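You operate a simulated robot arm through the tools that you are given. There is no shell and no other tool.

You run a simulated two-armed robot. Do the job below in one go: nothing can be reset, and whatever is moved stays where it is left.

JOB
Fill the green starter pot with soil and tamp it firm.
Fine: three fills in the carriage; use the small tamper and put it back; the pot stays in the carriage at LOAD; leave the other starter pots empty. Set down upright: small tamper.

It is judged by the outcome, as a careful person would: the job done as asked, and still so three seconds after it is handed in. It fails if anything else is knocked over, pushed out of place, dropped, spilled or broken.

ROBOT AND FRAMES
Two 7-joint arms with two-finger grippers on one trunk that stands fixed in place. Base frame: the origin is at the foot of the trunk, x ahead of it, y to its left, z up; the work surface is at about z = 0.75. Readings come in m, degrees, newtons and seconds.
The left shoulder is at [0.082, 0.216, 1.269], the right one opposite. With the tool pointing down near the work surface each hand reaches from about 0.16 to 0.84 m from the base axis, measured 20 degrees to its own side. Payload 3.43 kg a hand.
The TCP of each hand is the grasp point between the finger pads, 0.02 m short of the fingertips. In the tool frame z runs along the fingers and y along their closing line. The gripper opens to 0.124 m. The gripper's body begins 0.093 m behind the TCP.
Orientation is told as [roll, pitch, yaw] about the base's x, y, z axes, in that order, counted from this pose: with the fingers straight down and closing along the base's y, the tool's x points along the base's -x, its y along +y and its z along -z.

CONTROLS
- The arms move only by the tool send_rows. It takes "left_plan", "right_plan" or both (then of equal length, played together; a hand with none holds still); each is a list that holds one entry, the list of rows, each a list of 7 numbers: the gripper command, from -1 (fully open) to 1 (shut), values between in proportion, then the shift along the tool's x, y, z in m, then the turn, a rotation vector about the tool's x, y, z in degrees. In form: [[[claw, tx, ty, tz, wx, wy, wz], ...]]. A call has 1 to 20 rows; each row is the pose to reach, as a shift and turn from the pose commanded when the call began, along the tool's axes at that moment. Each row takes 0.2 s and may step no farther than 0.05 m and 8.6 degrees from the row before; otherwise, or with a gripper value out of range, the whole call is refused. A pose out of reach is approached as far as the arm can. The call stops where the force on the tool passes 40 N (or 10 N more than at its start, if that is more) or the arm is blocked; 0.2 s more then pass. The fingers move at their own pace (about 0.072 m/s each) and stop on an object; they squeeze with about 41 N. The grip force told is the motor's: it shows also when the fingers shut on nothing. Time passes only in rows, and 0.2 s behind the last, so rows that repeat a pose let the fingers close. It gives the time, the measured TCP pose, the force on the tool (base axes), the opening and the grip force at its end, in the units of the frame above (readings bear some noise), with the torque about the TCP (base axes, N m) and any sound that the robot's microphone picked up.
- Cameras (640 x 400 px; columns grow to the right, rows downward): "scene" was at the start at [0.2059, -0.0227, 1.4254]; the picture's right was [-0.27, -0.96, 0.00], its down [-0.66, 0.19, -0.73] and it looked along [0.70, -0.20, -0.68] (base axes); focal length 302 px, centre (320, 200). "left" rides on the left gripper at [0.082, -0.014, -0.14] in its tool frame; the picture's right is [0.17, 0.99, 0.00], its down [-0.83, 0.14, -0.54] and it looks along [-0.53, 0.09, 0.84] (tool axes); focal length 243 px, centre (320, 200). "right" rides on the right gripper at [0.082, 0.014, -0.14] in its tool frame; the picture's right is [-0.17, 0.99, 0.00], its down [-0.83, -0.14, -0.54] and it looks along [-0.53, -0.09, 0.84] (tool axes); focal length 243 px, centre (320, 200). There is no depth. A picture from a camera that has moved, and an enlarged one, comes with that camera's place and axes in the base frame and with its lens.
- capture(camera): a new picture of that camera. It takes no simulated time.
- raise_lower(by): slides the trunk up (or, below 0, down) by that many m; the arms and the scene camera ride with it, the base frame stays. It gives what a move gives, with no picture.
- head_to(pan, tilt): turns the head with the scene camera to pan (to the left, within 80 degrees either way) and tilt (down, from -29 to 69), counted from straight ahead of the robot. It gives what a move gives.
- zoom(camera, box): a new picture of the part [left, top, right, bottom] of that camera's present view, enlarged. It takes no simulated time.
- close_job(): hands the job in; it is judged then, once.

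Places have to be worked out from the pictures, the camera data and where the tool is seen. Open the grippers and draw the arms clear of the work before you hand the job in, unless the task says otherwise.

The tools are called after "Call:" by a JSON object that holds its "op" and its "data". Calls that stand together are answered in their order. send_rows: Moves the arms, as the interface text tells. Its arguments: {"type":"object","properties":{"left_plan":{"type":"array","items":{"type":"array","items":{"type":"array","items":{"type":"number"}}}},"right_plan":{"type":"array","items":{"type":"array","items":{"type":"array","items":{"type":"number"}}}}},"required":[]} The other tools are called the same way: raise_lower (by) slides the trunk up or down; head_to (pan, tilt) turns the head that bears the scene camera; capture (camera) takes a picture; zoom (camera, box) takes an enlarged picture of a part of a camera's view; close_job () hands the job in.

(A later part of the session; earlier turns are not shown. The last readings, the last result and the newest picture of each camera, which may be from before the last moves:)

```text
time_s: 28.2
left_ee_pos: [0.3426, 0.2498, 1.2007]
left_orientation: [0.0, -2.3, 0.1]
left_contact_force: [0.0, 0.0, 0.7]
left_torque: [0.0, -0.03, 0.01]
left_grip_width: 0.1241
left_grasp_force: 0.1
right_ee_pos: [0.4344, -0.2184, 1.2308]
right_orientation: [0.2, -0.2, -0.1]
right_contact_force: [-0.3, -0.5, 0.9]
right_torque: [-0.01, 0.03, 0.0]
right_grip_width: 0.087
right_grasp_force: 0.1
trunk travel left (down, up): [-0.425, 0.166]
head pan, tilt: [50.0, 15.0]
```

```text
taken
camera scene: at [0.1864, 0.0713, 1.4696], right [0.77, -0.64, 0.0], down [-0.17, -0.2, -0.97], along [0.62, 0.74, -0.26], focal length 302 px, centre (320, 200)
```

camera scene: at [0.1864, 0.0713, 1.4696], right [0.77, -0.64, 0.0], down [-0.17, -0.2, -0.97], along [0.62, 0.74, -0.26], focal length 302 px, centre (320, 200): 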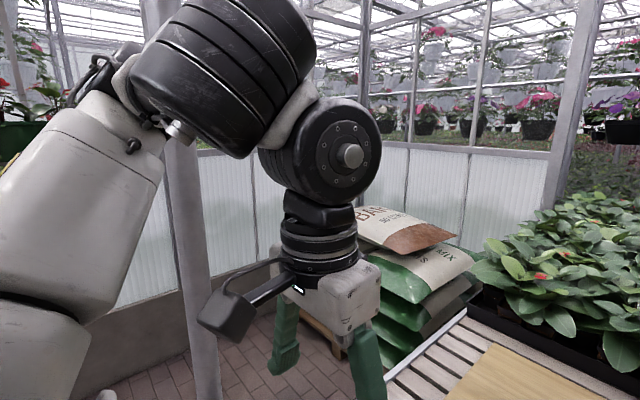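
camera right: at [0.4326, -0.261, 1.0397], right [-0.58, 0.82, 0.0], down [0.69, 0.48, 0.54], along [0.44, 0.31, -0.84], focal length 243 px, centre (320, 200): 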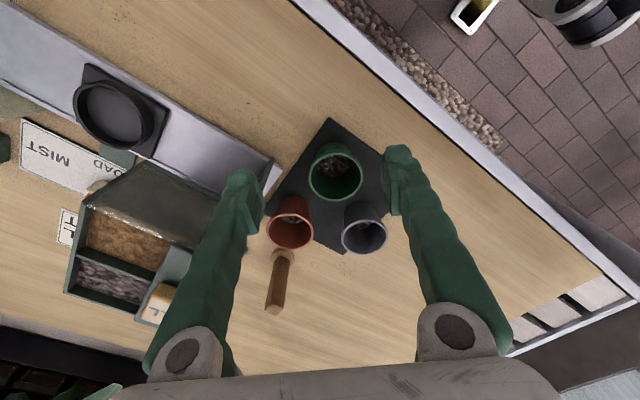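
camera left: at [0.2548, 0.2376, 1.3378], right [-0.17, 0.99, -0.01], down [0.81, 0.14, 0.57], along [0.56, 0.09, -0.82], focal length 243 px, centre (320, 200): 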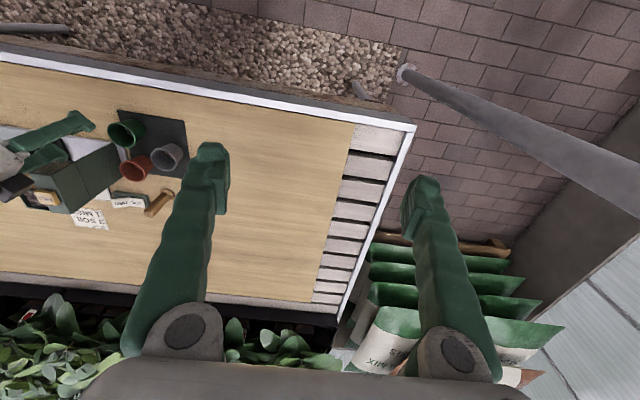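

I'll test the left arm's inward reach while moving the right hand out of the way.

Call:
{"op": "send_rows", "data": {"left_plan": [[[-0.4, -0.015, -0.035, 0.014, 0, 1, 0], [-0.4, -0.03, -0.07, 0.028, 0, 2, 0], [-0.4, -0.045, -0.105, 0.043, 0, 2.1, 0], [-0.4, -0.06, -0.14, 0.057, 0, 2.1, 0], [-0.4, -0.075, -0.18, 0.071, 0, 2.1, 0], [-0.4, -0.09, -0.215, 0.085, 0, 2.1, 0], [-0.4, -0.107, -0.25, 0.1, 0, 2.1, 0], [-0.4, -0.107, -0.25, 0.1, 0, 2.1, 0]]], "right_plan": [[[-0.4, 0, -0.04, 0, 0, 0, 0], [-0.4, 0, -0.08, 0, 0, 0, 0], [-0.4, 0, -0.12, 0, 0, 0, 0], [-0.4, 0, -0.16, 0, 0, 0, 0], [-0.4, 0, -0.2, 0, 0, 0, 0], [-0.4, 0, -0.24, 0, 0, 0, 0], [-0.4, 0, -0.27, 0, 0, 0, 0], [-0.4, 0, -0.27, 0, 0, 0, 0]]]}}

Call:
{"op": "head_to", "data": {"pan": -15.7, "tilt": 43.1}}

Call:
{"op": "capture", "data": {"camera": "scene"}}

```text
time_s: 30.0
left_ee_pos: [0.4552, 0.0004, 1.1054]
left_orientation: [0.0, 0.1, 0.2]
left_contact_force: [0.1, -0.6, -0.5]
left_torque: [-0.04, -0.01, 0.0]
left_grip_width: 0.0867
left_grasp_force: 0.0
right_ee_pos: [0.4338, -0.4891, 1.2306]
right_orientation: [-0.1, 0.0, -0.1]
right_contact_force: [-0.6, 0.0, -0.3]
right_torque: [-0.05, 0.03, 0.0]
right_grip_width: 0.0868
right_grasp_force: 0.0
trunk travel left (down, up): [-0.425, 0.166]
head pan, tilt: [50.0, 15.0]
```

```text
time_s: 31.4
left_ee_pos: [0.4537, -0.0003, 1.1067]
left_orientation: [0.0, 0.0, 0.1]
left_contact_force: [0.2, -0.8, 0.1]
left_torque: [0.0, -0.01, -0.02]
left_grip_width: 0.0868
left_grasp_force: 0.1
right_ee_pos: [0.4347, -0.4896, 1.229]
right_orientation: [0.0, -0.1, -0.1]
right_contact_force: [1.0, 0.1, 0.5]
right_torque: [-0.01, 0.03, 0.02]
right_grip_width: 0.0869
right_grasp_force: 0.1
trunk travel left (down, up): [-0.425, 0.166]
head pan, tilt: [-15.7, 43.1]
```

```text
taken
camera scene: at [0.2061, -0.0228, 1.4255], right [-0.27, -0.96, 0.0], down [-0.66, 0.18, -0.73], along [0.7, -0.2, -0.68], focal length 302 px, centre (320, 200)
```

scene: 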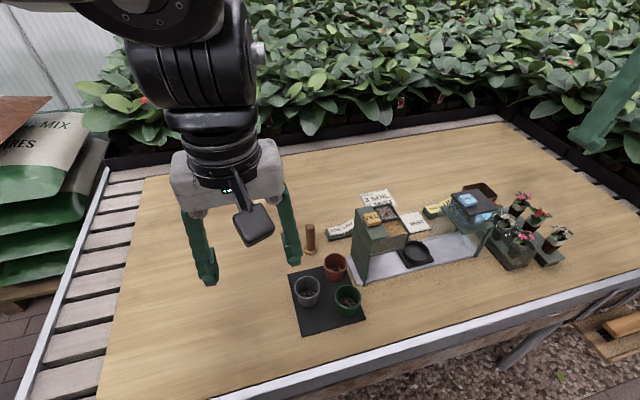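

The left arm reaches inward easily. I'll continue it to just above the green pot.

Call:
{"op": "send_rows", "data": {"left_plan": [[[-0.4, -0.01, -0.029, 0.031, 0, 0, 0], [-0.4, -0.02, -0.058, 0.062, 0, 0, 0], [-0.4, -0.03, -0.087, 0.093, 0, 0, 0], [-0.4, -0.04, -0.116, 0.124, 0, 0, 0], [-0.4, -0.05, -0.145, 0.155, 0, 0, 0], [-0.4, -0.058, -0.174, 0.187, 0, 0, 0], [-0.4, -0.058, -0.174, 0.187, 0, 0, 0]]]}}

Call:
{"op": "capture", "data": {"camera": "left"}}

Call:
{"op": "capture", "data": {"camera": "scene"}}

```text
time_s: 32.5
left_ee_pos: [0.5449, -0.1482, 1.0545]
left_orientation: [-14.5, 3.2, 6.9]
left_contact_force: [0.4, -0.1, -0.3]
left_torque: [-0.01, -0.01, 0.0]
left_grip_width: 0.087
left_grasp_force: 0.1
right_ee_pos: [0.4351, -0.4895, 1.2298]
right_orientation: [-0.1, 0.0, 0.0]
right_contact_force: [-0.8, -0.1, -0.1]
right_torque: [0.01, 0.02, -0.01]
right_grip_width: 0.0867
right_grasp_force: 0.1
trunk travel left (down, up): [-0.425, 0.166]
head pan, tilt: [-15.7, 43.1]
stopped in row 5 (left hand): the arm was blocked; the commanded pose is now the measured one
```

```text
taken
camera left: at [0.4672, -0.1353, 1.1975], right [-0.29, 0.93, -0.24], down [0.82, 0.37, 0.44], along [0.5, -0.07, -0.87], focal length 243 px, centre (320, 200)
```

left: 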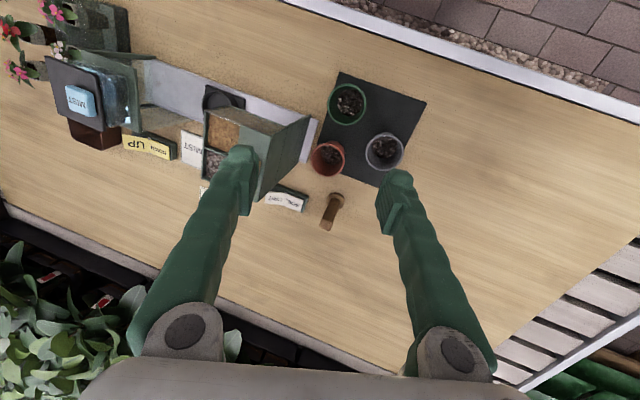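

```text
taken
camera scene: at [0.2063, -0.0232, 1.4254], right [-0.27, -0.96, 0.0], down [-0.66, 0.19, -0.73], along [0.7, -0.2, -0.68], focal length 302 px, centre (320, 200)
```

scene: 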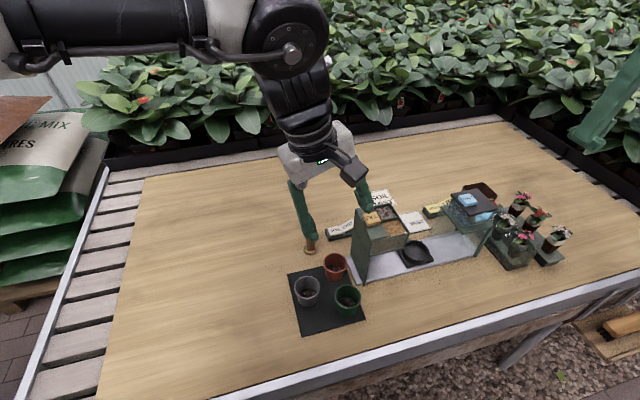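

The left arm stopped with a tilt but nothing on the bench was touched. I'll level it in place and see whether it holds.

Call:
{"op": "send_rows", "data": {"left_plan": [[[-0.4, 0, 0, 0, -4, -1, 2], [-0.4, 0, 0, 0, -8, -2, 4], [-0.4, 0, 0, 0, -12, -3, 6], [-0.4, 0, 0, 0, -14.5, -3.2, 6.9], [-0.4, 0, 0, 0, -14.5, -3.2, 6.9]]]}}

```text
time_s: 33.2
left_ee_pos: [0.6113, -0.0849, 1.0957]
left_orientation: [-13.0, 1.5, 12.9]
left_contact_force: [-1.0, 0.2, -0.8]
left_torque: [0.0, -0.03, -0.02]
left_grip_width: 0.0868
left_grasp_force: 0.1
right_ee_pos: [0.4347, -0.4898, 1.229]
right_orientation: [-0.1, -0.1, 0.0]
right_contact_force: [-0.3, 0.0, -0.2]
right_torque: [-0.04, 0.03, -0.06]
right_grip_width: 0.087
right_grasp_force: 0.1
trunk travel left (down, up): [-0.425, 0.166]
head pan, tilt: [-15.7, 43.1]
stopped in row 3 (left hand): the arm was blocked; the commanded pose is now the measured one
```

The joints seem to be re-arranging and lagging. I'll hold to let it settle and see the pose.

Call:
{"op": "send_rows", "data": {"left_plan": [[[-0.4, 0, 0, 0, 0, 0, 0], [-0.4, 0, 0, 0, 0, 0, 0], [-0.4, 0, 0, 0, 0, 0, 0]]]}}

Call:
{"op": "capture", "data": {"camera": "scene"}}

```text
time_s: 34.0
left_ee_pos: [0.6123, -0.0851, 1.0956]
left_orientation: [-12.7, 1.5, 13.0]
left_contact_force: [-0.7, 0.2, 0.1]
left_torque: [0.01, 0.01, -0.03]
left_grip_width: 0.0868
left_grasp_force: 0.0
right_ee_pos: [0.4351, -0.4899, 1.2301]
right_orientation: [-0.1, -0.1, 0.0]
right_contact_force: [0.2, -0.2, -0.3]
right_torque: [0.0, 0.02, -0.02]
right_grip_width: 0.087
right_grasp_force: 0.2
trunk travel left (down, up): [-0.425, 0.166]
head pan, tilt: [-15.7, 43.1]
```

```text
taken
camera scene: at [0.2061, -0.0228, 1.4254], right [-0.27, -0.96, 0.0], down [-0.66, 0.19, -0.73], along [0.7, -0.2, -0.68], focal length 302 px, centre (320, 200)
```

scene: 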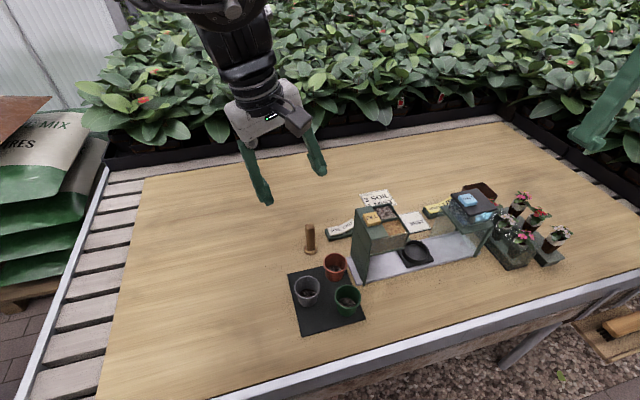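

It holds steady. I'll level it in smaller steps with settle rows.

Call:
{"op": "send_rows", "data": {"left_plan": [[[-0.4, 0, 0, 0, -2.5, -0.3, 2.5], [-0.4, 0, 0, 0, -5, -0.6, 5], [-0.4, 0, 0, 0, -7.5, -0.9, 7.5], [-0.4, 0, 0, 0, -10, -1.2, 10], [-0.4, 0, 0, 0, -12.7, -1.5, 13], [-0.4, 0, 0, 0, -12.7, -1.5, 13], [-0.4, 0, 0, 0, -12.7, -1.5, 13]]]}}

```text
time_s: 34.7
left_ee_pos: [0.6571, -0.0378, 1.1505]
left_orientation: [-14.0, 0.1, 13.5]
left_contact_force: [0.5, 0.1, -0.1]
left_torque: [-0.02, 0.0, -0.03]
left_grip_width: 0.0869
left_grasp_force: 0.0
right_ee_pos: [0.4354, -0.4882, 1.2302]
right_orientation: [-0.2, -0.1, 0.0]
right_contact_force: [-0.1, 0.5, -0.2]
right_torque: [-0.01, 0.02, 0.02]
right_grip_width: 0.0867
right_grasp_force: 0.0
trunk travel left (down, up): [-0.425, 0.166]
head pan, tilt: [-15.7, 43.1]
stopped in row 3 (left hand): the arm was blocked; the commanded pose is now the measured one
```

Something is blocking the left arm; I'll look at its elbow and upper arm.

Call:
{"op": "head_to", "data": {"pan": 55, "tilt": 5}}

Call:
{"op": "capture", "data": {"camera": "scene"}}

Call:
{"op": "capture", "data": {"camera": "right"}}

```text
time_s: 36.1
left_ee_pos: [0.6563, -0.0376, 1.1504]
left_orientation: [-13.8, -0.1, 13.5]
left_contact_force: [0.7, -0.6, 1.1]
left_torque: [-0.02, -0.01, 0.0]
left_grip_width: 0.0868
left_grasp_force: 0.0
right_ee_pos: [0.4348, -0.4893, 1.2289]
right_orientation: [-0.1, -0.1, 0.0]
right_contact_force: [0.3, 0.6, 0.1]
right_torque: [-0.03, 0.01, 0.01]
right_grip_width: 0.0869
right_grasp_force: 0.0
trunk travel left (down, up): [-0.425, 0.166]
head pan, tilt: [55.0, 5.0]
```

```text
taken
camera scene: at [0.179, 0.0749, 1.4857], right [0.82, -0.57, 0.0], down [-0.05, -0.07, -1.0], along [0.57, 0.82, -0.09], focal length 302 px, centre (320, 200)
```

scene: 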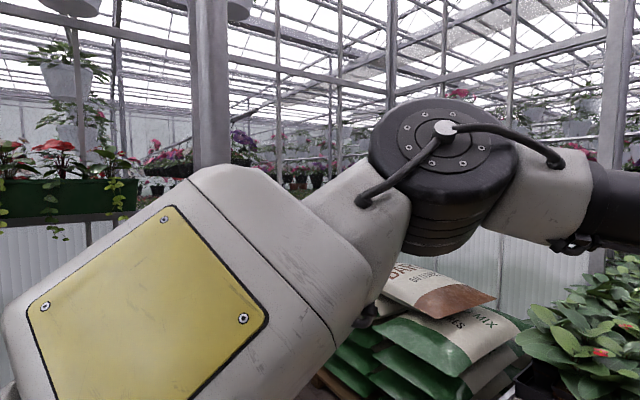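

```text
taken
camera right: at [0.3532, -0.476, 1.3687], right [0.17, 0.99, 0.0], down [0.83, -0.14, 0.54], along [0.53, -0.09, -0.84], focal length 243 px, centre (320, 200)
```

right: 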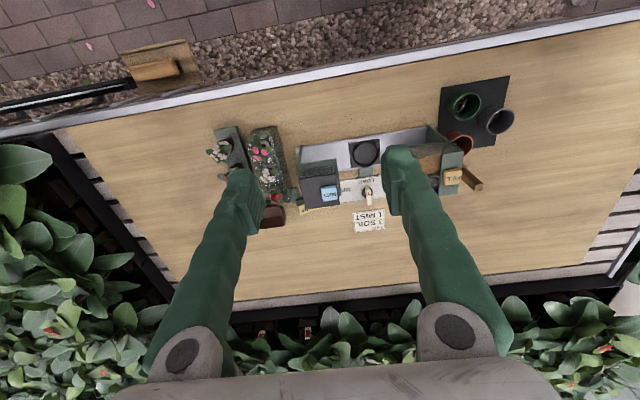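

The left elbow isn't touching anything, so this looks like a configuration change in progress. The hand is high and clear, so I'll command levelling again.

Call:
{"op": "send_rows", "data": {"left_plan": [[[-0.4, 0, 0, 0, -3, 0, 3], [-0.4, 0, 0, 0, -6, 0, 6], [-0.4, 0, 0, 0, -10, 0, 10], [-0.4, 0, 0, 0, -13.8, 0, 13.5], [-0.4, 0, 0, 0, -13.8, 0, 13.5], [-0.4, 0, 0, 0, -13.8, 0, 13.5]]]}}

Call:
{"op": "capture", "data": {"camera": "scene"}}

```text
time_s: 36.9
left_ee_pos: [0.6935, 0.02, 1.1995]
left_orientation: [-12.9, -1.2, 12.2]
left_contact_force: [0.0, 0.3, -0.6]
left_torque: [-0.03, 0.02, 0.01]
left_grip_width: 0.0865
left_grasp_force: 0.0
right_ee_pos: [0.4348, -0.4896, 1.229]
right_orientation: [-0.1, -0.2, -0.1]
right_contact_force: [0.2, 0.2, 0.8]
right_torque: [-0.01, -0.01, 0.03]
right_grip_width: 0.0871
right_grasp_force: 0.1
trunk travel left (down, up): [-0.425, 0.166]
head pan, tilt: [55.0, 5.0]
stopped in row 3 (left hand): the arm was blocked; the commanded pose is now the measured one
```

```text
taken
camera scene: at [0.1797, 0.0756, 1.4856], right [0.82, -0.57, 0.0], down [-0.05, -0.07, -1.0], along [0.57, 0.82, -0.09], focal length 302 px, centre (320, 200)
```

scene: 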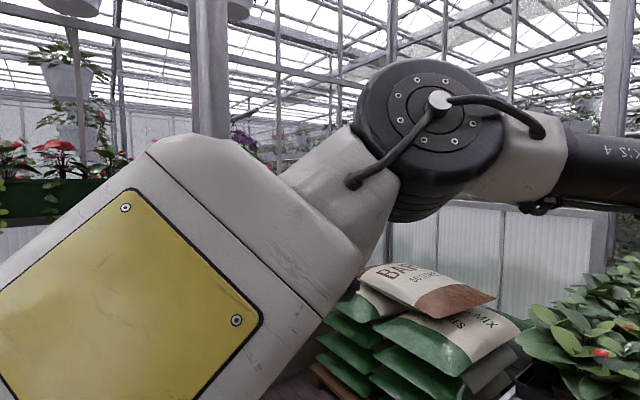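

The joints keep re-arranging toward a level solution. I'll continue; the hand is well clear of everything.

Call:
{"op": "send_rows", "data": {"left_plan": [[[-0.4, 0, 0, 0, -4, 0, 4], [-0.4, 0, 0, 0, -8, 0, 8], [-0.4, 0, 0, 0, -12.9, 1, 12.2], [-0.4, 0, 0, 0, -12.9, 1, 12.2], [-0.4, 0, 0, 0, -12.9, 1, 12.2]]]}}

Call:
{"op": "send_rows", "data": {"left_plan": [[[-0.4, 0.02, 0, 0, 0, 0, 0], [-0.4, 0.04, 0, 0, 0, 0, 0], [-0.4, 0.06, 0, 0, 0, 0, 0], [-0.4, 0.08, 0, 0, 0, 0, 0]]]}}

```text
time_s: 37.9
left_ee_pos: [0.6661, 0.0659, 1.2033]
left_orientation: [-4.6, -1.1, 7.4]
left_contact_force: [-0.4, -0.1, -0.3]
left_torque: [0.02, 0.01, -0.01]
left_grip_width: 0.0868
left_grasp_force: 0.1
left hand out of reach, approached as far as the arm can: row 2, 3, 4
right_ee_pos: [0.4342, -0.4893, 1.2303]
right_orientation: [-0.1, -0.2, 0.0]
right_contact_force: [-0.6, -0.1, 0.2]
right_torque: [0.01, 0.0, -0.01]
right_grip_width: 0.0868
right_grasp_force: 0.0
trunk travel left (down, up): [-0.425, 0.166]
head pan, tilt: [55.0, 5.0]
stopped in row 4 (left hand): the arm was blocked; the commanded pose is now the measured one
```

```text
time_s: 38.9
left_ee_pos: [0.5824, 0.0453, 1.1834]
left_orientation: [-4.7, -1.1, 7.4]
left_contact_force: [-0.2, 0.4, 0.7]
left_torque: [0.01, -0.05, 0.01]
left_grip_width: 0.0871
left_grasp_force: 0.0
left hand out of reach, approached as far as the arm can: row 2, 3, 4
right_ee_pos: [0.4333, -0.4883, 1.2303]
right_orientation: [-0.1, -0.1, 0.0]
right_contact_force: [0.5, 0.3, 0.4]
right_torque: [-0.04, 0.03, 0.02]
right_grip_width: 0.0868
right_grasp_force: 0.1
trunk travel left (down, up): [-0.425, 0.166]
head pan, tilt: [55.0, 5.0]
```

It responds again. Levelling the remaining tilt.

Call:
{"op": "send_rows", "data": {"left_plan": [[[-0.4, 0, 0, 0, -2.3, 0.5, 3.7], [-0.4, 0, 0, 0, -4.7, 1.1, 7.4], [-0.4, 0, 0, 0, -4.7, 1.1, 7.4]]]}}

Call:
{"op": "capture", "data": {"camera": "scene"}}

```text
time_s: 39.9
left_ee_pos: [0.6133, 0.0399, 1.1764]
left_orientation: [-3.2, -1.0, 2.2]
left_contact_force: [-0.6, 1.0, 0.1]
left_torque: [0.02, -0.01, 0.0]
left_grip_width: 0.087
left_grasp_force: 0.0
left hand out of reach, approached as far as the arm can: row 1, 2, 3
right_ee_pos: [0.4348, -0.49, 1.2295]
right_orientation: [0.0, -0.1, 0.1]
right_contact_force: [-0.5, -0.1, 0.0]
right_torque: [0.03, -0.02, 0.01]
right_grip_width: 0.087
right_grasp_force: 0.0
trunk travel left (down, up): [-0.425, 0.166]
head pan, tilt: [55.0, 5.0]
stopped in row 3 (left hand): the arm was blocked; the commanded pose is now the measured one
```

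```text
taken
camera scene: at [0.1788, 0.0737, 1.4859], right [0.82, -0.57, 0.0], down [-0.05, -0.07, -1.0], along [0.57, 0.82, -0.09], focal length 302 px, centre (320, 200)
```

scene: 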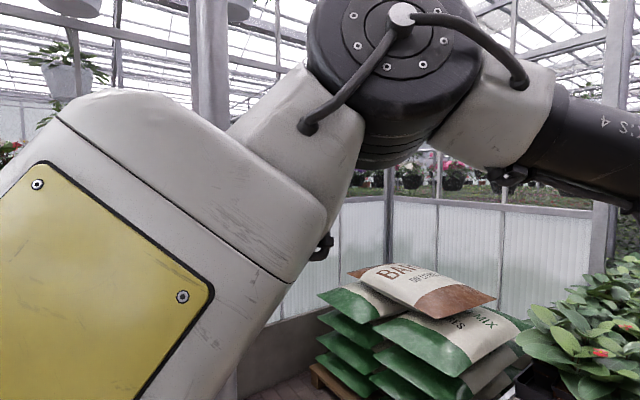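

The left elbow is now high and awkward. I'll move the left hand back and outward to a parked spot before working further with the right arm.

Call:
{"op": "send_rows", "data": {"left_plan": [[[-0.4, 0.03, 0.01, 0, 0, 0, 0], [-0.4, 0.06, 0.03, 0, 0, 0, 0], [-0.4, 0.09, 0.05, 0, 0, 0, 0], [-0.4, 0.12, 0.07, 0, 0, 0, 0], [-0.4, 0.15, 0.09, 0, 0, 0, 0], [-0.4, 0.18, 0.1, 0, 0, 0, 0], [-0.4, 0.18, 0.1, 0, 0, 0, 0]]]}}

Call:
{"op": "capture", "data": {"camera": "scene"}}

```text
time_s: 41.5
left_ee_pos: [0.4303, 0.1314, 1.1668]
left_orientation: [-3.0, -0.9, 1.8]
left_contact_force: [-0.2, -1.3, 0.4]
left_torque: [0.03, 0.03, -0.01]
left_grip_width: 0.0868
left_grasp_force: 0.0
left hand out of reach, approached as far as the arm can: row 1, 2, 3, 4
right_ee_pos: [0.4352, -0.4892, 1.2299]
right_orientation: [-0.1, 0.0, 0.0]
right_contact_force: [0.3, 0.3, -0.1]
right_torque: [0.01, 0.02, 0.06]
right_grip_width: 0.0869
right_grasp_force: 0.1
trunk travel left (down, up): [-0.425, 0.166]
head pan, tilt: [55.0, 5.0]
```

```text
taken
camera scene: at [0.1793, 0.0743, 1.4857], right [0.82, -0.57, 0.0], down [-0.05, -0.07, -1.0], along [0.57, 0.82, -0.09], focal length 302 px, centre (320, 200)
```

scene: 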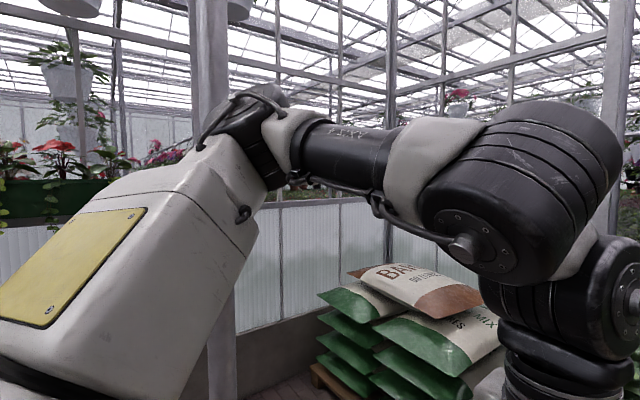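

Left arm is parked again. Now a test with the right arm: come to (0.50,-0.25,1.02), then tilt the fingers toward +y (roll) while moving inward.

Call:
{"op": "send_rows", "data": {"right_plan": [[[-0.4, -0.01, 0.034, 0.03, 0, 0, 0], [-0.4, -0.02, 0.068, 0.06, 0, 0, 0], [-0.4, -0.03, 0.102, 0.09, 0, 0, 0], [-0.4, -0.04, 0.136, 0.12, 0, 0, 0], [-0.4, -0.05, 0.17, 0.15, 0, 0, 0], [-0.4, -0.06, 0.205, 0.18, 0, 0, 0], [-0.4, -0.065, 0.24, 0.21, 0, 0, 0], [-0.4, -0.065, 0.24, 0.21, 0, 0, 0]]]}}

Call:
{"op": "send_rows", "data": {"right_plan": [[[-0.4, 0, 0.01, 0, -4, 0, 0], [-0.4, 0, 0.02, 0, -8, 0, 0], [-0.4, 0, 0.04, 0, -12, 0, 0], [-0.4, 0, 0.06, 0, -16, 0, 0], [-0.4, 0, 0.08, 0, -20, 0, 0], [-0.4, 0, 0.08, 0, -20, 0, 0]]]}}

```text
time_s: 43.3
left_ee_pos: [0.4291, 0.1334, 1.1663]
left_orientation: [-3.0, -0.9, 1.9]
left_contact_force: [-0.4, -0.1, -0.1]
left_torque: [-0.06, -0.01, 0.0]
left_grip_width: 0.0868
left_grasp_force: 0.1
right_ee_pos: [0.4983, -0.249, 1.0205]
right_orientation: [-0.1, -0.2, -0.1]
right_contact_force: [-0.4, 0.6, 0.5]
right_torque: [0.03, -0.01, -0.01]
right_grip_width: 0.087
right_grasp_force: 0.0
trunk travel left (down, up): [-0.425, 0.166]
head pan, tilt: [55.0, 5.0]
```

```text
time_s: 44.7
left_ee_pos: [0.4296, 0.1337, 1.1663]
left_orientation: [-3.0, -1.0, 1.9]
left_contact_force: [0.1, -0.3, 0.2]
left_torque: [-0.01, 0.01, 0.0]
left_grip_width: 0.0866
left_grasp_force: 0.0
right_ee_pos: [0.501, -0.1695, 1.0202]
right_orientation: [19.8, -0.2, 0.0]
right_contact_force: [0.8, 0.5, 0.8]
right_torque: [0.0, 0.02, 0.01]
right_grip_width: 0.0867
right_grasp_force: 0.1
trunk travel left (down, up): [-0.425, 0.166]
head pan, tilt: [55.0, 5.0]
```

Tilting works: at roll 20° it reached y=-0.17 without strain. I'll probe how much farther inward that allows.

Call:
{"op": "send_rows", "data": {"right_plan": [[[-0.4, 0, 0.019, 0.0068, 0, 0, 0], [-0.4, 0, 0.038, 0.0137, 0, 0, 0], [-0.4, 0, 0.056, 0.0205, 0, 0, 0], [-0.4, 0, 0.075, 0.027, 0, 0, 0], [-0.4, 0, 0.075, 0.027, 0, 0, 0]]]}}

```text
time_s: 45.9
left_ee_pos: [0.4314, 0.134, 1.1665]
left_orientation: [-3.0, -1.0, 2.0]
left_contact_force: [-0.4, -0.8, 0.0]
left_torque: [0.0, -0.01, 0.01]
left_grip_width: 0.087
left_grasp_force: 0.0
right_ee_pos: [0.5051, -0.102, 1.0178]
right_orientation: [20.1, -0.1, 0.0]
right_contact_force: [-0.4, -0.1, 0.2]
right_torque: [0.02, 0.0, 0.0]
right_grip_width: 0.0869
right_grasp_force: 0.0
right hand out of reach, approached as far as the arm can: row 4, 5
trunk travel left (down, up): [-0.425, 0.166]
head pan, tilt: [55.0, 5.0]
```

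At roll 20° it gets to y=-0.10, so the constraint is a wrist-bend limit. Raising the trunk should relax this; I'll test a small raise and check whether it leans.

Call:
{"op": "raise_lower", "data": {"by": 0.06}}

Call:
{"op": "capture", "data": {"camera": "scene"}}

```text
time_s: 46.9
left_ee_pos: [0.4313, 0.1339, 1.227]
left_orientation: [-3.0, -0.9, 1.9]
left_contact_force: [0.0, 0.2, -0.7]
left_torque: [0.01, 0.03, 0.01]
left_grip_width: 0.0866
left_grasp_force: 0.0
right_ee_pos: [0.506, -0.1022, 1.083]
right_orientation: [20.0, -1.0, -0.1]
right_contact_force: [-0.1, -0.4, 1.0]
right_torque: [0.01, 0.01, 0.0]
right_grip_width: 0.0868
right_grasp_force: 0.1
trunk travel left (down, up): [-0.485, 0.106]
head pan, tilt: [55.0, 5.0]
```

```text
taken
camera scene: at [0.1563, 0.0749, 1.5523], right [0.82, -0.57, 0.0], down [-0.05, -0.07, -1.0], along [0.57, 0.82, -0.09], focal length 302 px, centre (320, 200)
```

scene: 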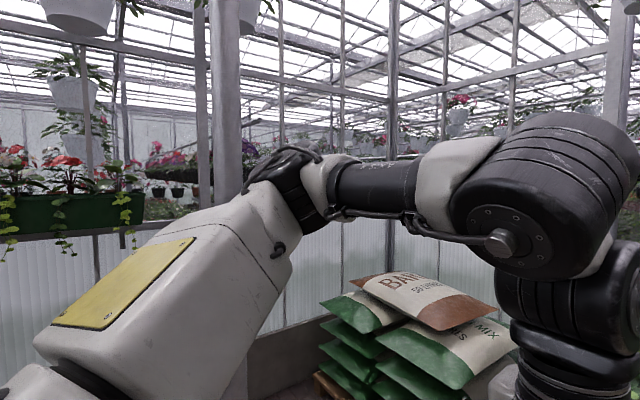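

The hands ride up cleanly (only the head shifts back slightly). I'll lower the right hand back down and then test vertical reach at y≈-0.174.

Call:
{"op": "send_rows", "data": {"right_plan": [[[-0.4, 0, 0.01, 0.03, 4, 0, 0], [-0.4, 0, 0, 0.06, 7, 0, 0], [-0.4, 0, -0.02, 0.09, 10, 0, 0], [-0.4, 0, -0.04, 0.1, 10, 0, 0], [-0.4, 0, -0.04, 0.1, 10, 0, 0]]]}}

Call:
{"op": "raise_lower", "data": {"by": 0.1}}

```text
time_s: 48.1
left_ee_pos: [0.4291, 0.1332, 1.2268]
left_orientation: [-3.1, -0.9, 1.8]
left_contact_force: [-0.7, -1.0, -0.3]
left_torque: [0.01, -0.01, -0.02]
left_grip_width: 0.0867
left_grasp_force: 0.1
right_ee_pos: [0.49, -0.1557, 1.0254]
right_orientation: [10.0, -1.0, -0.1]
right_contact_force: [0.6, 0.3, 0.2]
right_torque: [0.0, 0.0, -0.01]
right_grip_width: 0.0868
right_grasp_force: 0.0
right hand out of reach, approached as far as the arm can: row 1, 2, 3, 4, 5
trunk travel left (down, up): [-0.485, 0.106]
head pan, tilt: [55.0, 5.0]
```

```text
time_s: 49.4
left_ee_pos: [0.4308, 0.1316, 1.3266]
left_orientation: [-3.0, -0.7, 1.9]
left_contact_force: [-0.2, -0.8, -1.2]
left_torque: [0.01, -0.01, -0.01]
left_grip_width: 0.0866
left_grasp_force: 0.1
right_ee_pos: [0.5002, -0.1567, 1.2353]
right_orientation: [10.0, -14.0, -0.2]
right_contact_force: [0.0, 0.3, -0.6]
right_torque: [-0.01, 0.02, -0.03]
right_grip_width: 0.0866
right_grasp_force: 0.0
trunk travel left (down, up): [-0.585, 0.006]
head pan, tilt: [55.0, 5.0]
```

Trunk is up 0.16. Now lower the right hand toward (0.51,-0.175,~0.98) while levelling it, to see whether vertical reach improved.

Call:
{"op": "send_rows", "data": {"right_plan": [[[-0.4, 0.006, -0.008, 0.03, 1.2, 1.7, 0], [-0.4, 0.013, -0.016, 0.06, 2.5, 3.5, 0], [-0.4, 0.019, -0.024, 0.09, 3.7, 5.2, 0], [-0.4, 0.025, -0.031, 0.12, 5, 7, 0], [-0.4, 0.032, -0.039, 0.15, 6.2, 8.7, 0], [-0.4, 0.038, -0.047, 0.18, 7.5, 10.5, 0], [-0.4, 0.044, -0.055, 0.21, 8.7, 12.2, 0], [-0.4, 0.0508, -0.062, 0.238, 10, 14, 0], [-0.4, 0.0508, -0.062, 0.238, 10, 14, 0]]]}}

```text
time_s: 51.4
left_ee_pos: [0.4312, 0.1337, 1.3257]
left_orientation: [-3.2, -0.7, 1.9]
left_contact_force: [0.1, 0.2, -0.3]
left_torque: [-0.02, 0.01, -0.03]
left_grip_width: 0.0867
left_grasp_force: 0.0
right_ee_pos: [0.4594, -0.2675, 1.0559]
right_orientation: [0.0, -0.3, 1.1]
right_contact_force: [-0.3, -0.4, -0.7]
right_torque: [-0.02, 0.05, -0.01]
right_grip_width: 0.0869
right_grasp_force: 0.1
right hand out of reach, approached as far as the arm can: row 1, 2, 3, 4, 5, 6, 7, 8, 9
trunk travel left (down, up): [-0.585, 0.006]
head pan, tilt: [55.0, 5.0]
```

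Raising made it worse, so lowering the trunk should help. I'll return to the original height (the hand is over bare bench here), then go lower.

Call:
{"op": "raise_lower", "data": {"by": -0.16}}

Call:
{"op": "send_rows", "data": {"right_plan": [[[-0.4, 0, 0, -0.04, 0, 0, 0], [-0.4, 0, 0, -0.08, 0, 0, 0], [-0.4, 0, 0, -0.12, 0, 0, 0], [-0.4, 0, 0, -0.15, 0, 0, 0], [-0.4, 0, 0, -0.15, 0, 0, 0]]]}}

Call:
{"op": "raise_lower", "data": {"by": -0.12}}

Call:
{"op": "head_to", "data": {"pan": -15.7, "tilt": 43.1}}

Call:
{"op": "capture", "data": {"camera": "scene"}}

```text
time_s: 53.2
left_ee_pos: [0.431, 0.1324, 1.1676]
left_orientation: [-2.9, -1.0, 1.9]
left_contact_force: [-0.2, -0.5, -0.1]
left_torque: [0.03, -0.01, 0.0]
left_grip_width: 0.0868
left_grasp_force: 0.0
right_ee_pos: [0.46, -0.2675, 0.8954]
right_orientation: [-0.2, -0.1, 1.2]
right_contact_force: [0.2, 0.3, -0.1]
right_torque: [0.0, 0.01, 0.0]
right_grip_width: 0.0867
right_grasp_force: 0.0
trunk travel left (down, up): [-0.425, 0.166]
head pan, tilt: [55.0, 5.0]
```

```text
time_s: 54.4
left_ee_pos: [0.4308, 0.1335, 1.1677]
left_orientation: [-3.0, -0.7, 1.8]
left_contact_force: [0.3, 0.3, -0.1]
left_torque: [0.01, 0.01, 0.01]
left_grip_width: 0.0868
left_grasp_force: 0.0
right_ee_pos: [0.4613, -0.2684, 1.0444]
right_orientation: [-0.2, 0.0, 1.3]
right_contact_force: [1.0, -0.7, -0.1]
right_torque: [0.03, 0.04, -0.04]
right_grip_width: 0.0869
right_grasp_force: 0.1
trunk travel left (down, up): [-0.425, 0.166]
head pan, tilt: [55.0, 5.0]
```

```text
time_s: 55.9
left_ee_pos: [0.4299, 0.1325, 1.048]
left_orientation: [-3.2, -0.9, 1.9]
left_contact_force: [0.3, 1.1, -0.7]
left_torque: [0.0, -0.03, 0.04]
left_grip_width: 0.0869
left_grasp_force: 0.0
right_ee_pos: [0.4581, -0.2681, 0.9061]
right_orientation: [0.0, 3.5, 1.1]
right_contact_force: [0.0, -0.8, 0.2]
right_torque: [0.02, 0.01, 0.0]
right_grip_width: 0.0868
right_grasp_force: 0.1
trunk travel left (down, up): [-0.305, 0.286]
head pan, tilt: [55.0, 5.0]
```

```text
time_s: 57.4
left_ee_pos: [0.4304, 0.1326, 1.0477]
left_orientation: [-3.0, -0.9, 1.9]
left_contact_force: [0.0, -0.1, 0.0]
left_torque: [0.01, 0.02, 0.0]
left_grip_width: 0.0868
left_grasp_force: 0.0
right_ee_pos: [0.4573, -0.2677, 0.9056]
right_orientation: [0.1, 3.6, 1.3]
right_contact_force: [-0.9, -0.1, -0.3]
right_torque: [-0.01, -0.04, 0.03]
right_grip_width: 0.0869
right_grasp_force: 0.1
trunk travel left (down, up): [-0.305, 0.286]
head pan, tilt: [-15.7, 43.1]
```

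```text
taken
camera scene: at [0.2355, -0.0226, 1.3063], right [-0.27, -0.96, 0.0], down [-0.66, 0.18, -0.73], along [0.7, -0.2, -0.68], focal length 302 px, centre (320, 200)
```

scene: 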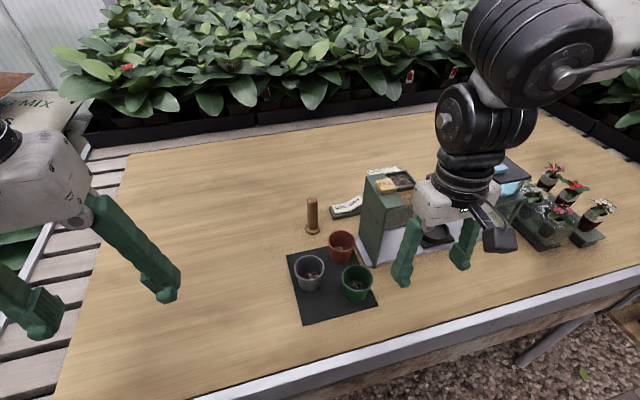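

Trunk is 0.12 lower now. Testing inward reach: level, then forward and inward at z≈0.92 (tips well above the pots).

Call:
{"op": "send_rows", "data": {"right_plan": [[[-0.4, -0.02, 0.01, -0.015, 0, -2, 0.6], [-0.4, -0.04, 0.03, -0.015, 0, -3.5, 1.2], [-0.4, -0.05, 0.06, -0.015, 0, -3.5, 1.2], [-0.4, -0.053, 0.093, -0.015, 0, -3.5, 1.2], [-0.4, -0.053, 0.093, -0.015, 0, -3.5, 1.2]]]}}

```text
time_s: 58.5
left_ee_pos: [0.4308, 0.1335, 1.0479]
left_orientation: [-3.0, -0.9, 1.8]
left_contact_force: [-0.3, -0.5, -0.1]
left_torque: [-0.01, 0.01, 0.0]
left_grip_width: 0.0869
left_grasp_force: 0.0
right_ee_pos: [0.5171, -0.2118, 0.9272]
right_orientation: [0.1, 0.0, 0.0]
right_contact_force: [-0.2, -0.7, 0.5]
right_torque: [-0.03, 0.02, -0.03]
right_grip_width: 0.0866
right_grasp_force: 0.0
right hand out of reach, approached as far as the arm can: row 2, 3, 4, 5
trunk travel left (down, up): [-0.305, 0.286]
head pan, tilt: [-15.7, 43.1]
```

Trunk height hardly matters, so I'll use the tilt approach: restore the original height, then yaw the hand 60° and tilt it forward about its closing axis so the pot will stay upright in the grip.

Call:
{"op": "raise_lower", "data": {"by": 0.12}}

Call:
{"op": "send_rows", "data": {"right_plan": [[[-0.4, 0.01, -0.03, 0, 0, 0, -8], [-0.4, 0.02, -0.05, 0, 0, 0, -16], [-0.4, 0.02, -0.05, 0, 0, 0, -24], [-0.4, 0.02, -0.05, 0, 0, 0, -32], [-0.4, 0.02, -0.05, 0, 0, 0, -40], [-0.4, 0.02, -0.05, 0, 0, 0, -48], [-0.4, 0.02, -0.05, 0, 0, 0, -56], [-0.4, 0.02, -0.05, 0, 0, 0, -60], [-0.4, 0.02, -0.05, 0, 0, 0, -60]]]}}

Call:
{"op": "send_rows", "data": {"right_plan": [[[-0.4, 0, 0, 0, 0, -6, 0], [-0.4, 0, 0, 0, 0, -12, 0], [-0.4, 0, 0, 0, 0, -12, 0]]]}}

```text
time_s: 60.0
left_ee_pos: [0.431, 0.1339, 1.1666]
left_orientation: [-3.0, -0.8, 1.9]
left_contact_force: [0.2, -0.5, 0.2]
left_torque: [0.0, -0.03, -0.01]
left_grip_width: 0.0866
left_grasp_force: 0.0
right_ee_pos: [0.5185, -0.2138, 1.0735]
right_orientation: [0.4, -4.3, -0.1]
right_contact_force: [0.0, 0.1, 0.2]
right_torque: [0.0, -0.02, 0.01]
right_grip_width: 0.0869
right_grasp_force: 0.1
trunk travel left (down, up): [-0.425, 0.166]
head pan, tilt: [-15.7, 43.1]
```

```text
time_s: 62.0
left_ee_pos: [0.4305, 0.133, 1.1667]
left_orientation: [-3.0, -0.8, 2.0]
left_contact_force: [0.1, -0.8, -0.6]
left_torque: [0.0, 0.01, 0.0]
left_grip_width: 0.087
left_grasp_force: 0.1
right_ee_pos: [0.4973, -0.2626, 1.0726]
right_orientation: [-3.7, -2.4, 60.1]
right_contact_force: [-0.1, -0.4, -0.4]
right_torque: [0.01, 0.0, 0.01]
right_grip_width: 0.0868
right_grasp_force: 0.1
trunk travel left (down, up): [-0.425, 0.166]
head pan, tilt: [-15.7, 43.1]
```

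```text
time_s: 62.9
left_ee_pos: [0.4316, 0.1334, 1.1672]
left_orientation: [-3.1, -0.8, 1.9]
left_contact_force: [0.5, 0.2, -0.1]
left_torque: [-0.01, 0.01, 0.03]
left_grip_width: 0.0865
left_grasp_force: 0.2
right_ee_pos: [0.4987, -0.2628, 1.0725]
right_orientation: [-3.7, -14.3, 60.8]
right_contact_force: [-0.5, -0.5, -0.2]
right_torque: [0.01, 0.02, 0.0]
right_grip_width: 0.0868
right_grasp_force: 0.0
trunk travel left (down, up): [-0.425, 0.166]
head pan, tilt: [-15.7, 43.1]
```

Now remove the residual roll so only the tilt about the closing axis remains.

Call:
{"op": "send_rows", "data": {"right_plan": [[[-0.4, 0, 0, 0, -3.7, 2.3, 0], [-0.4, 0, 0, 0, -3.7, 2.3, 0]]]}}

```text
time_s: 63.5
left_ee_pos: [0.4305, 0.1321, 1.1663]
left_orientation: [-3.0, -1.0, 2.0]
left_contact_force: [-0.4, 0.8, 0.4]
left_torque: [-0.03, 0.0, -0.02]
left_grip_width: 0.0869
left_grasp_force: 0.0
right_ee_pos: [0.4979, -0.2644, 1.0732]
right_orientation: [0.1, -12.0, 60.7]
right_contact_force: [-0.1, -0.5, 0.2]
right_torque: [-0.03, 0.03, 0.0]
right_grip_width: 0.0869
right_grasp_force: 0.0
trunk travel left (down, up): [-0.425, 0.166]
head pan, tilt: [-15.7, 43.1]
```

Moving over the green pot at hover height z=0.92 with the tilted hand.

Call:
{"op": "send_rows", "data": {"right_plan": [[[-0.4, -0.0104, 0.0064, 0.0335, 0, 0, 0], [-0.4, -0.0208, 0.0127, 0.067, 0, 0, 0], [-0.4, -0.0313, 0.0191, 0.1005, 0, 0, 0], [-0.4, -0.0417, 0.0254, 0.134, 0, 0, 0], [-0.4, -0.0521, 0.0318, 0.1675, 0, 0, 0], [-0.4, -0.0521, 0.0318, 0.1675, 0, 0, 0]]]}}

Call:
{"op": "capture", "data": {"camera": "right"}}

Call:
{"op": "capture", "data": {"camera": "left"}}

Call:
{"op": "zoom", "data": {"camera": "scene", "box": [260, 220, 420, 340]}}

```text
time_s: 64.8
left_ee_pos: [0.4294, 0.1328, 1.1673]
left_orientation: [-3.0, -0.8, 1.9]
left_contact_force: [0.6, 0.1, -0.2]
left_torque: [-0.01, 0.0, -0.01]
left_grip_width: 0.0869
left_grasp_force: 0.0
right_ee_pos: [0.5116, -0.1721, 0.919]
right_orientation: [0.0, -12.1, 60.7]
right_contact_force: [-0.8, -0.2, 0.6]
right_torque: [-0.02, -0.01, 0.0]
right_grip_width: 0.0866
right_grasp_force: 0.1
trunk travel left (down, up): [-0.425, 0.166]
head pan, tilt: [-15.7, 43.1]
```

```text
taken
camera right: at [0.4474, -0.2618, 1.039], right [-0.78, 0.62, 0.03], down [0.46, 0.54, 0.7], along [0.42, 0.56, -0.71], focal length 243 px, centre (320, 200)
```

right: 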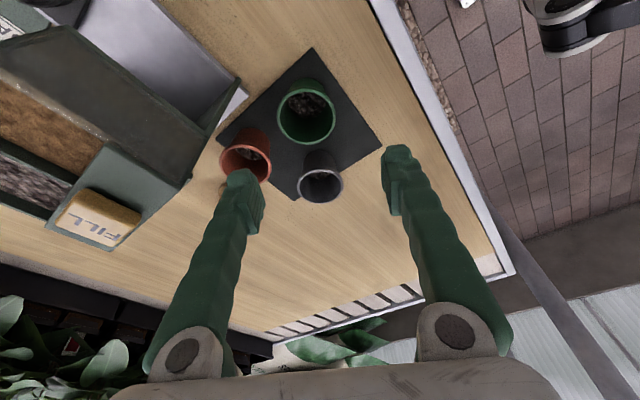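

```text
taken
camera left: at [0.3447, 0.1247, 1.3062], right [-0.2, 0.98, -0.05], down [0.82, 0.19, 0.54], along [0.54, 0.06, -0.84], focal length 243 px, centre (320, 200)
```

left: 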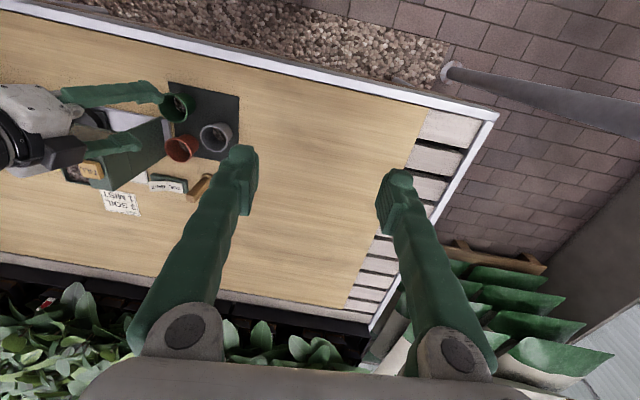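

```text
3.33 times, centred on (340, 280) of scene
camera zoom: at [0.2053, -0.0225, 1.4256], right [-0.27, -0.96, 0.0], down [-0.66, 0.18, -0.73], along [0.7, -0.2, -0.68], focal length 1007 px, centre (253, -67)
```

zoom: 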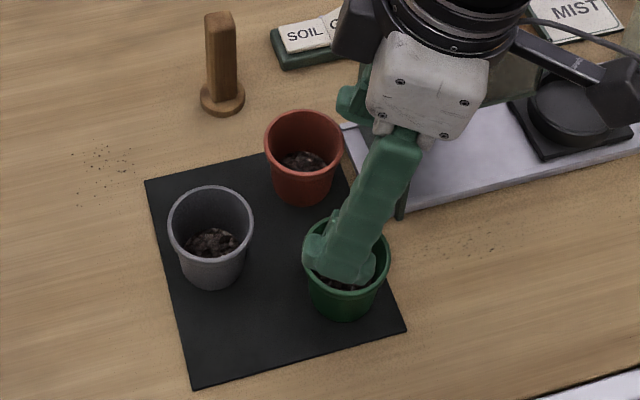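

The hover pose is reached without strain. I'll zoom on the pot from this hand camera to refine its centre.

Call:
{"op": "zoom", "data": {"camera": "right", "box": [220, 40, 400, 220]}}

Call:
{"op": "zoom", "data": {"camera": "left", "box": [120, 60, 260, 200]}}

```text
2.22 times, centred on (310, 130) of right
camera zoom: at [0.4474, -0.2618, 1.039], right [-0.78, 0.62, 0.03], down [0.46, 0.54, 0.7], along [0.42, 0.56, -0.71], focal length 539 px, centre (342, 356)
```

zoom: 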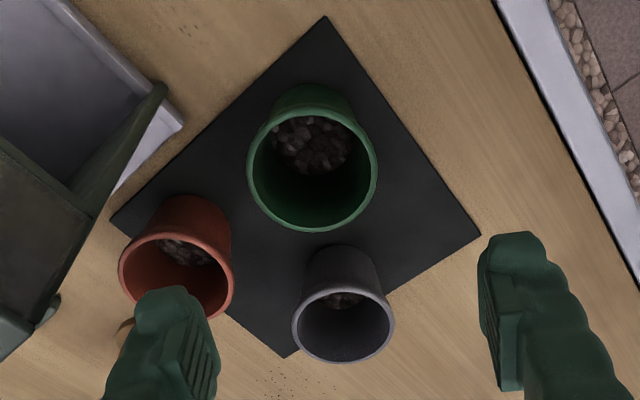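

```text
2.86 times, centred on (190, 130) of left
camera zoom: at [0.3447, 0.1247, 1.3062], right [-0.2, 0.98, -0.05], down [0.82, 0.19, 0.54], along [0.54, 0.06, -0.84], focal length 693 px, centre (691, 400)
```

zoom: 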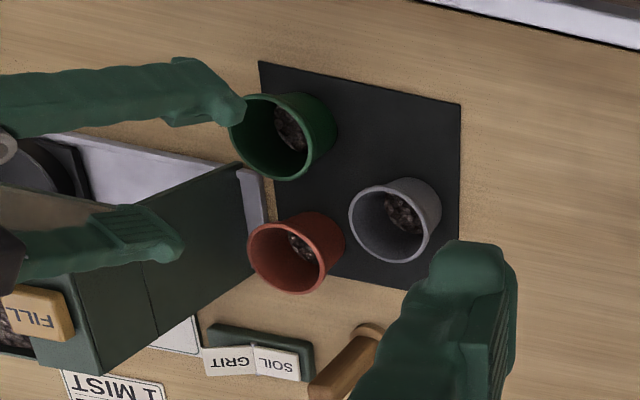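

Combining the views, the green pot's centre is (0.520,-0.177) with its rim at z≈0.805. I'll correct laterally and descend with the gripper at ~0.078 m, then check before closing.

Call:
{"op": "send_rows", "data": {"right_plan": [[[-0.26, 0, -0.0091, 0, 0, 0, 0], [-0.26, 0.007, -0.0091, 0.032, 0, 0, 0], [-0.26, 0.0137, -0.0091, 0.064, 0, 0, 0], [-0.26, 0.017, -0.0091, 0.08, 0, 0, 0], [-0.26, 0.017, -0.0091, 0.08, 0, 0, 0]]]}}

Call:
{"op": "zoom", "data": {"camera": "right", "box": [180, 40, 460, 240]}}

Call:
{"op": "zoom", "data": {"camera": "scene", "box": [280, 230, 420, 330]}}

Call:
{"op": "zoom", "data": {"camera": "left", "box": [100, 60, 260, 180]}}

```text
time_s: 66.0
left_ee_pos: [0.43, 0.1331, 1.1672]
left_orientation: [-2.9, -0.9, 1.9]
left_contact_force: [0.5, 0.1, -0.8]
left_torque: [0.02, 0.02, -0.01]
left_grip_width: 0.0872
left_grasp_force: 0.1
right_ee_pos: [0.5196, -0.1772, 0.8369]
right_orientation: [0.0, -12.0, 60.8]
right_contact_force: [-0.1, 0.0, -0.1]
right_torque: [-0.01, -0.03, 0.01]
right_grip_width: 0.0782
right_grasp_force: 0.1
trunk travel left (down, up): [-0.425, 0.166]
head pan, tilt: [-15.7, 43.1]
```

```text
2.00 times, centred on (320, 140) of right
camera zoom: at [0.455, -0.2667, 0.9568], right [-0.78, 0.62, 0.04], down [0.46, 0.54, 0.7], along [0.42, 0.56, -0.71], focal length 485 px, centre (320, 320)
```

zoom: 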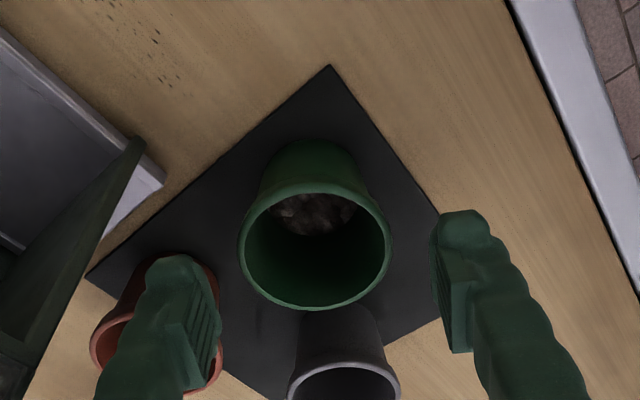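

```text
4.00 times, centred on (350, 280) of scene
camera zoom: at [0.206, -0.0226, 1.4255], right [-0.27, -0.96, 0.0], down [-0.66, 0.18, -0.73], along [0.7, -0.2, -0.68], focal length 1208 px, centre (200, -120)
```

zoom: 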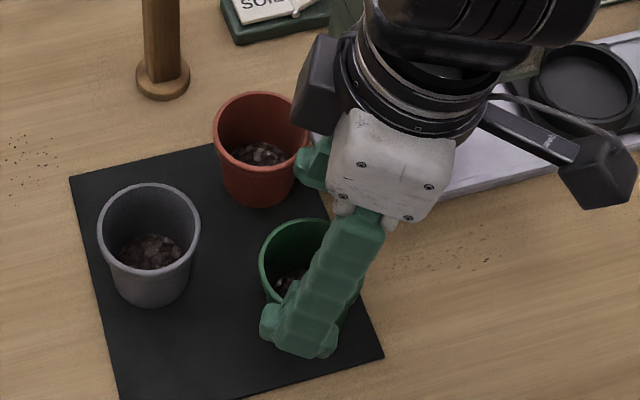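

```text
3.33 times, centred on (180, 120) of left
camera zoom: at [0.3454, 0.1247, 1.3059], right [-0.2, 0.98, -0.05], down [0.82, 0.19, 0.54], along [0.54, 0.06, -0.84], focal length 809 px, centre (787, 467)
```

zoom: 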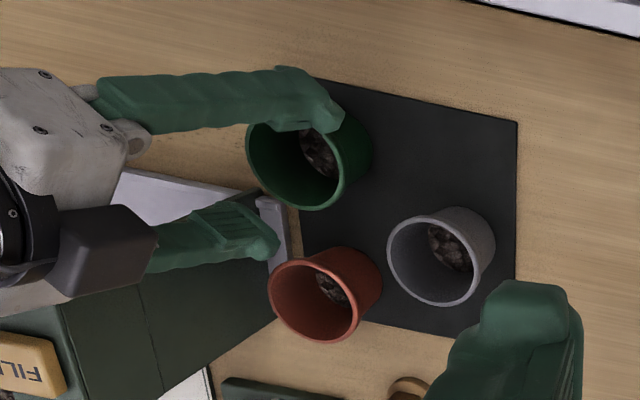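

All views now agree on (0.522,-0.1765) and the pot sits centred between the fingers. Descending the last 4.8 cm and closing.

Call:
{"op": "send_rows", "data": {"right_plan": [[[-0.26, 0.004, -0.0012, 0.024, 0, 0, 0], [-0.26, 0.0082, -0.0012, 0.0473, 0, 0, 0], [-0.26, 0.0082, -0.0012, 0.0473, 0, 0, 0], [0.2, 0.0082, -0.0012, 0.0473, 0, 0, 0], [0.6, 0.0082, -0.0012, 0.0473, 0, 0, 0], [1, 0.0082, -0.0012, 0.0473, 0, 0, 0], [1, 0.0082, -0.0012, 0.0473, 0, 0, 0]]]}}

Call:
{"op": "zoom", "data": {"camera": "right", "box": [180, 40, 460, 240]}}

Call:
{"op": "zoom", "data": {"camera": "left", "box": [100, 60, 260, 180]}}

```text
time_s: 67.7
left_ee_pos: [0.43, 0.1327, 1.167]
left_orientation: [-3.0, -0.9, 1.9]
left_contact_force: [0.3, 0.3, -0.2]
left_torque: [0.0, -0.02, 0.02]
left_grip_width: 0.0868
left_grasp_force: 0.0
right_ee_pos: [0.522, -0.1758, 0.7894]
right_orientation: [0.1, -12.0, 60.9]
right_contact_force: [-0.8, 0.8, 1.0]
right_torque: [0.01, 0.05, -0.01]
right_grip_width: 0.0525
right_grasp_force: 40.7
trunk travel left (down, up): [-0.425, 0.166]
head pan, tilt: [-15.7, 43.1]
```

```text
2.00 times, centred on (320, 140) of right
camera zoom: at [0.457, -0.2661, 0.9088], right [-0.78, 0.62, 0.04], down [0.46, 0.54, 0.7], along [0.42, 0.56, -0.71], focal length 485 px, centre (320, 320)
```

zoom: 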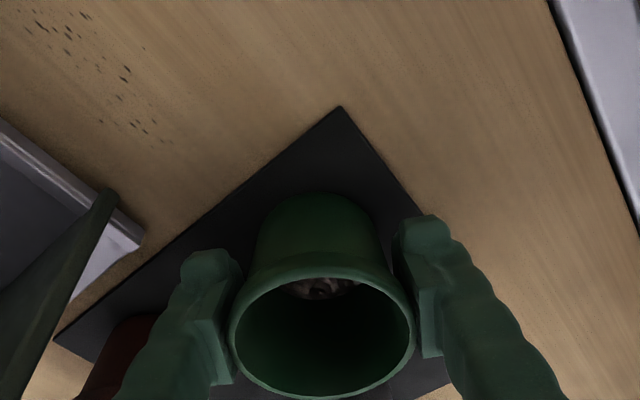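

```text
3.33 times, centred on (180, 120) of left
camera zoom: at [0.3453, 0.1247, 1.306], right [-0.2, 0.98, -0.05], down [0.82, 0.19, 0.54], along [0.54, 0.06, -0.84], focal length 809 px, centre (787, 467)
```

zoom: 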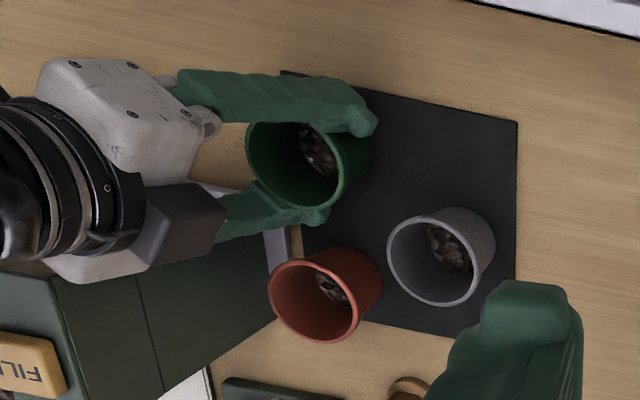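

The pot is held (0.0525 m, 41 N) and the red pot is untouched. Lifting straight up 14 cm.

Call:
{"op": "send_rows", "data": {"right_plan": [[[1, -0.0042, 0, -0.0196, 0, 0, 0], [1, -0.0105, 0, -0.0489, 0, 0, 0], [1, -0.0189, 0, -0.088, 0, 0, 0], [1, -0.0293, 0, -0.1369, 0, 0, 0], [1, -0.0293, 0, -0.1369, 0, 0, 0]]]}}

Call:
{"op": "capture", "data": {"camera": "right"}}

Call:
{"op": "zoom", "data": {"camera": "scene", "box": [260, 200, 420, 320]}}

```text
time_s: 68.8
left_ee_pos: [0.4308, 0.1333, 1.1682]
left_orientation: [-3.0, -0.7, 1.9]
left_contact_force: [-0.5, 0.9, 0.3]
left_torque: [0.02, 0.04, -0.01]
left_grip_width: 0.0868
left_grasp_force: 0.0
right_ee_pos: [0.5229, -0.1756, 0.9308]
right_orientation: [0.1, -12.0, 60.7]
right_contact_force: [0.6, 0.0, -0.6]
right_torque: [0.0, 0.02, 0.01]
right_grip_width: 0.0524
right_grasp_force: 41.5
trunk travel left (down, up): [-0.425, 0.166]
head pan, tilt: [-15.7, 43.1]
```

```text
taken
camera right: at [0.458, -0.2655, 1.0486], right [-0.78, 0.62, 0.04], down [0.47, 0.54, 0.7], along [0.42, 0.56, -0.71], focal length 243 px, centre (320, 200)
```

right: 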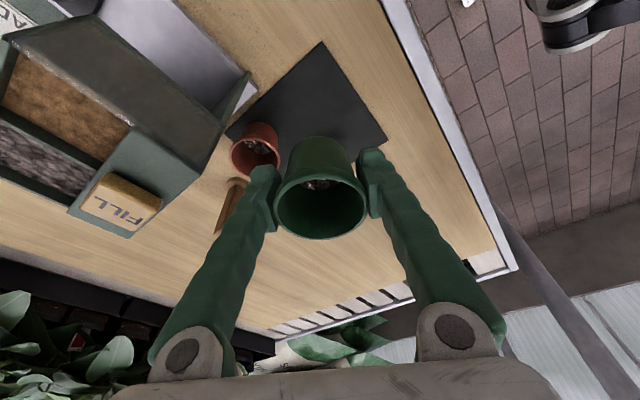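

```text
3.33 times, centred on (340, 260) of scene
camera zoom: at [0.2069, -0.0232, 1.4253], right [-0.27, -0.96, 0.0], down [-0.66, 0.19, -0.73], along [0.7, -0.2, -0.68], focal length 1007 px, centre (253, 0)
```

zoom: 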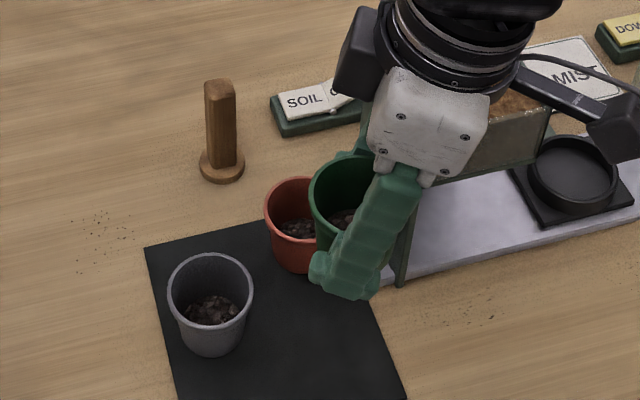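

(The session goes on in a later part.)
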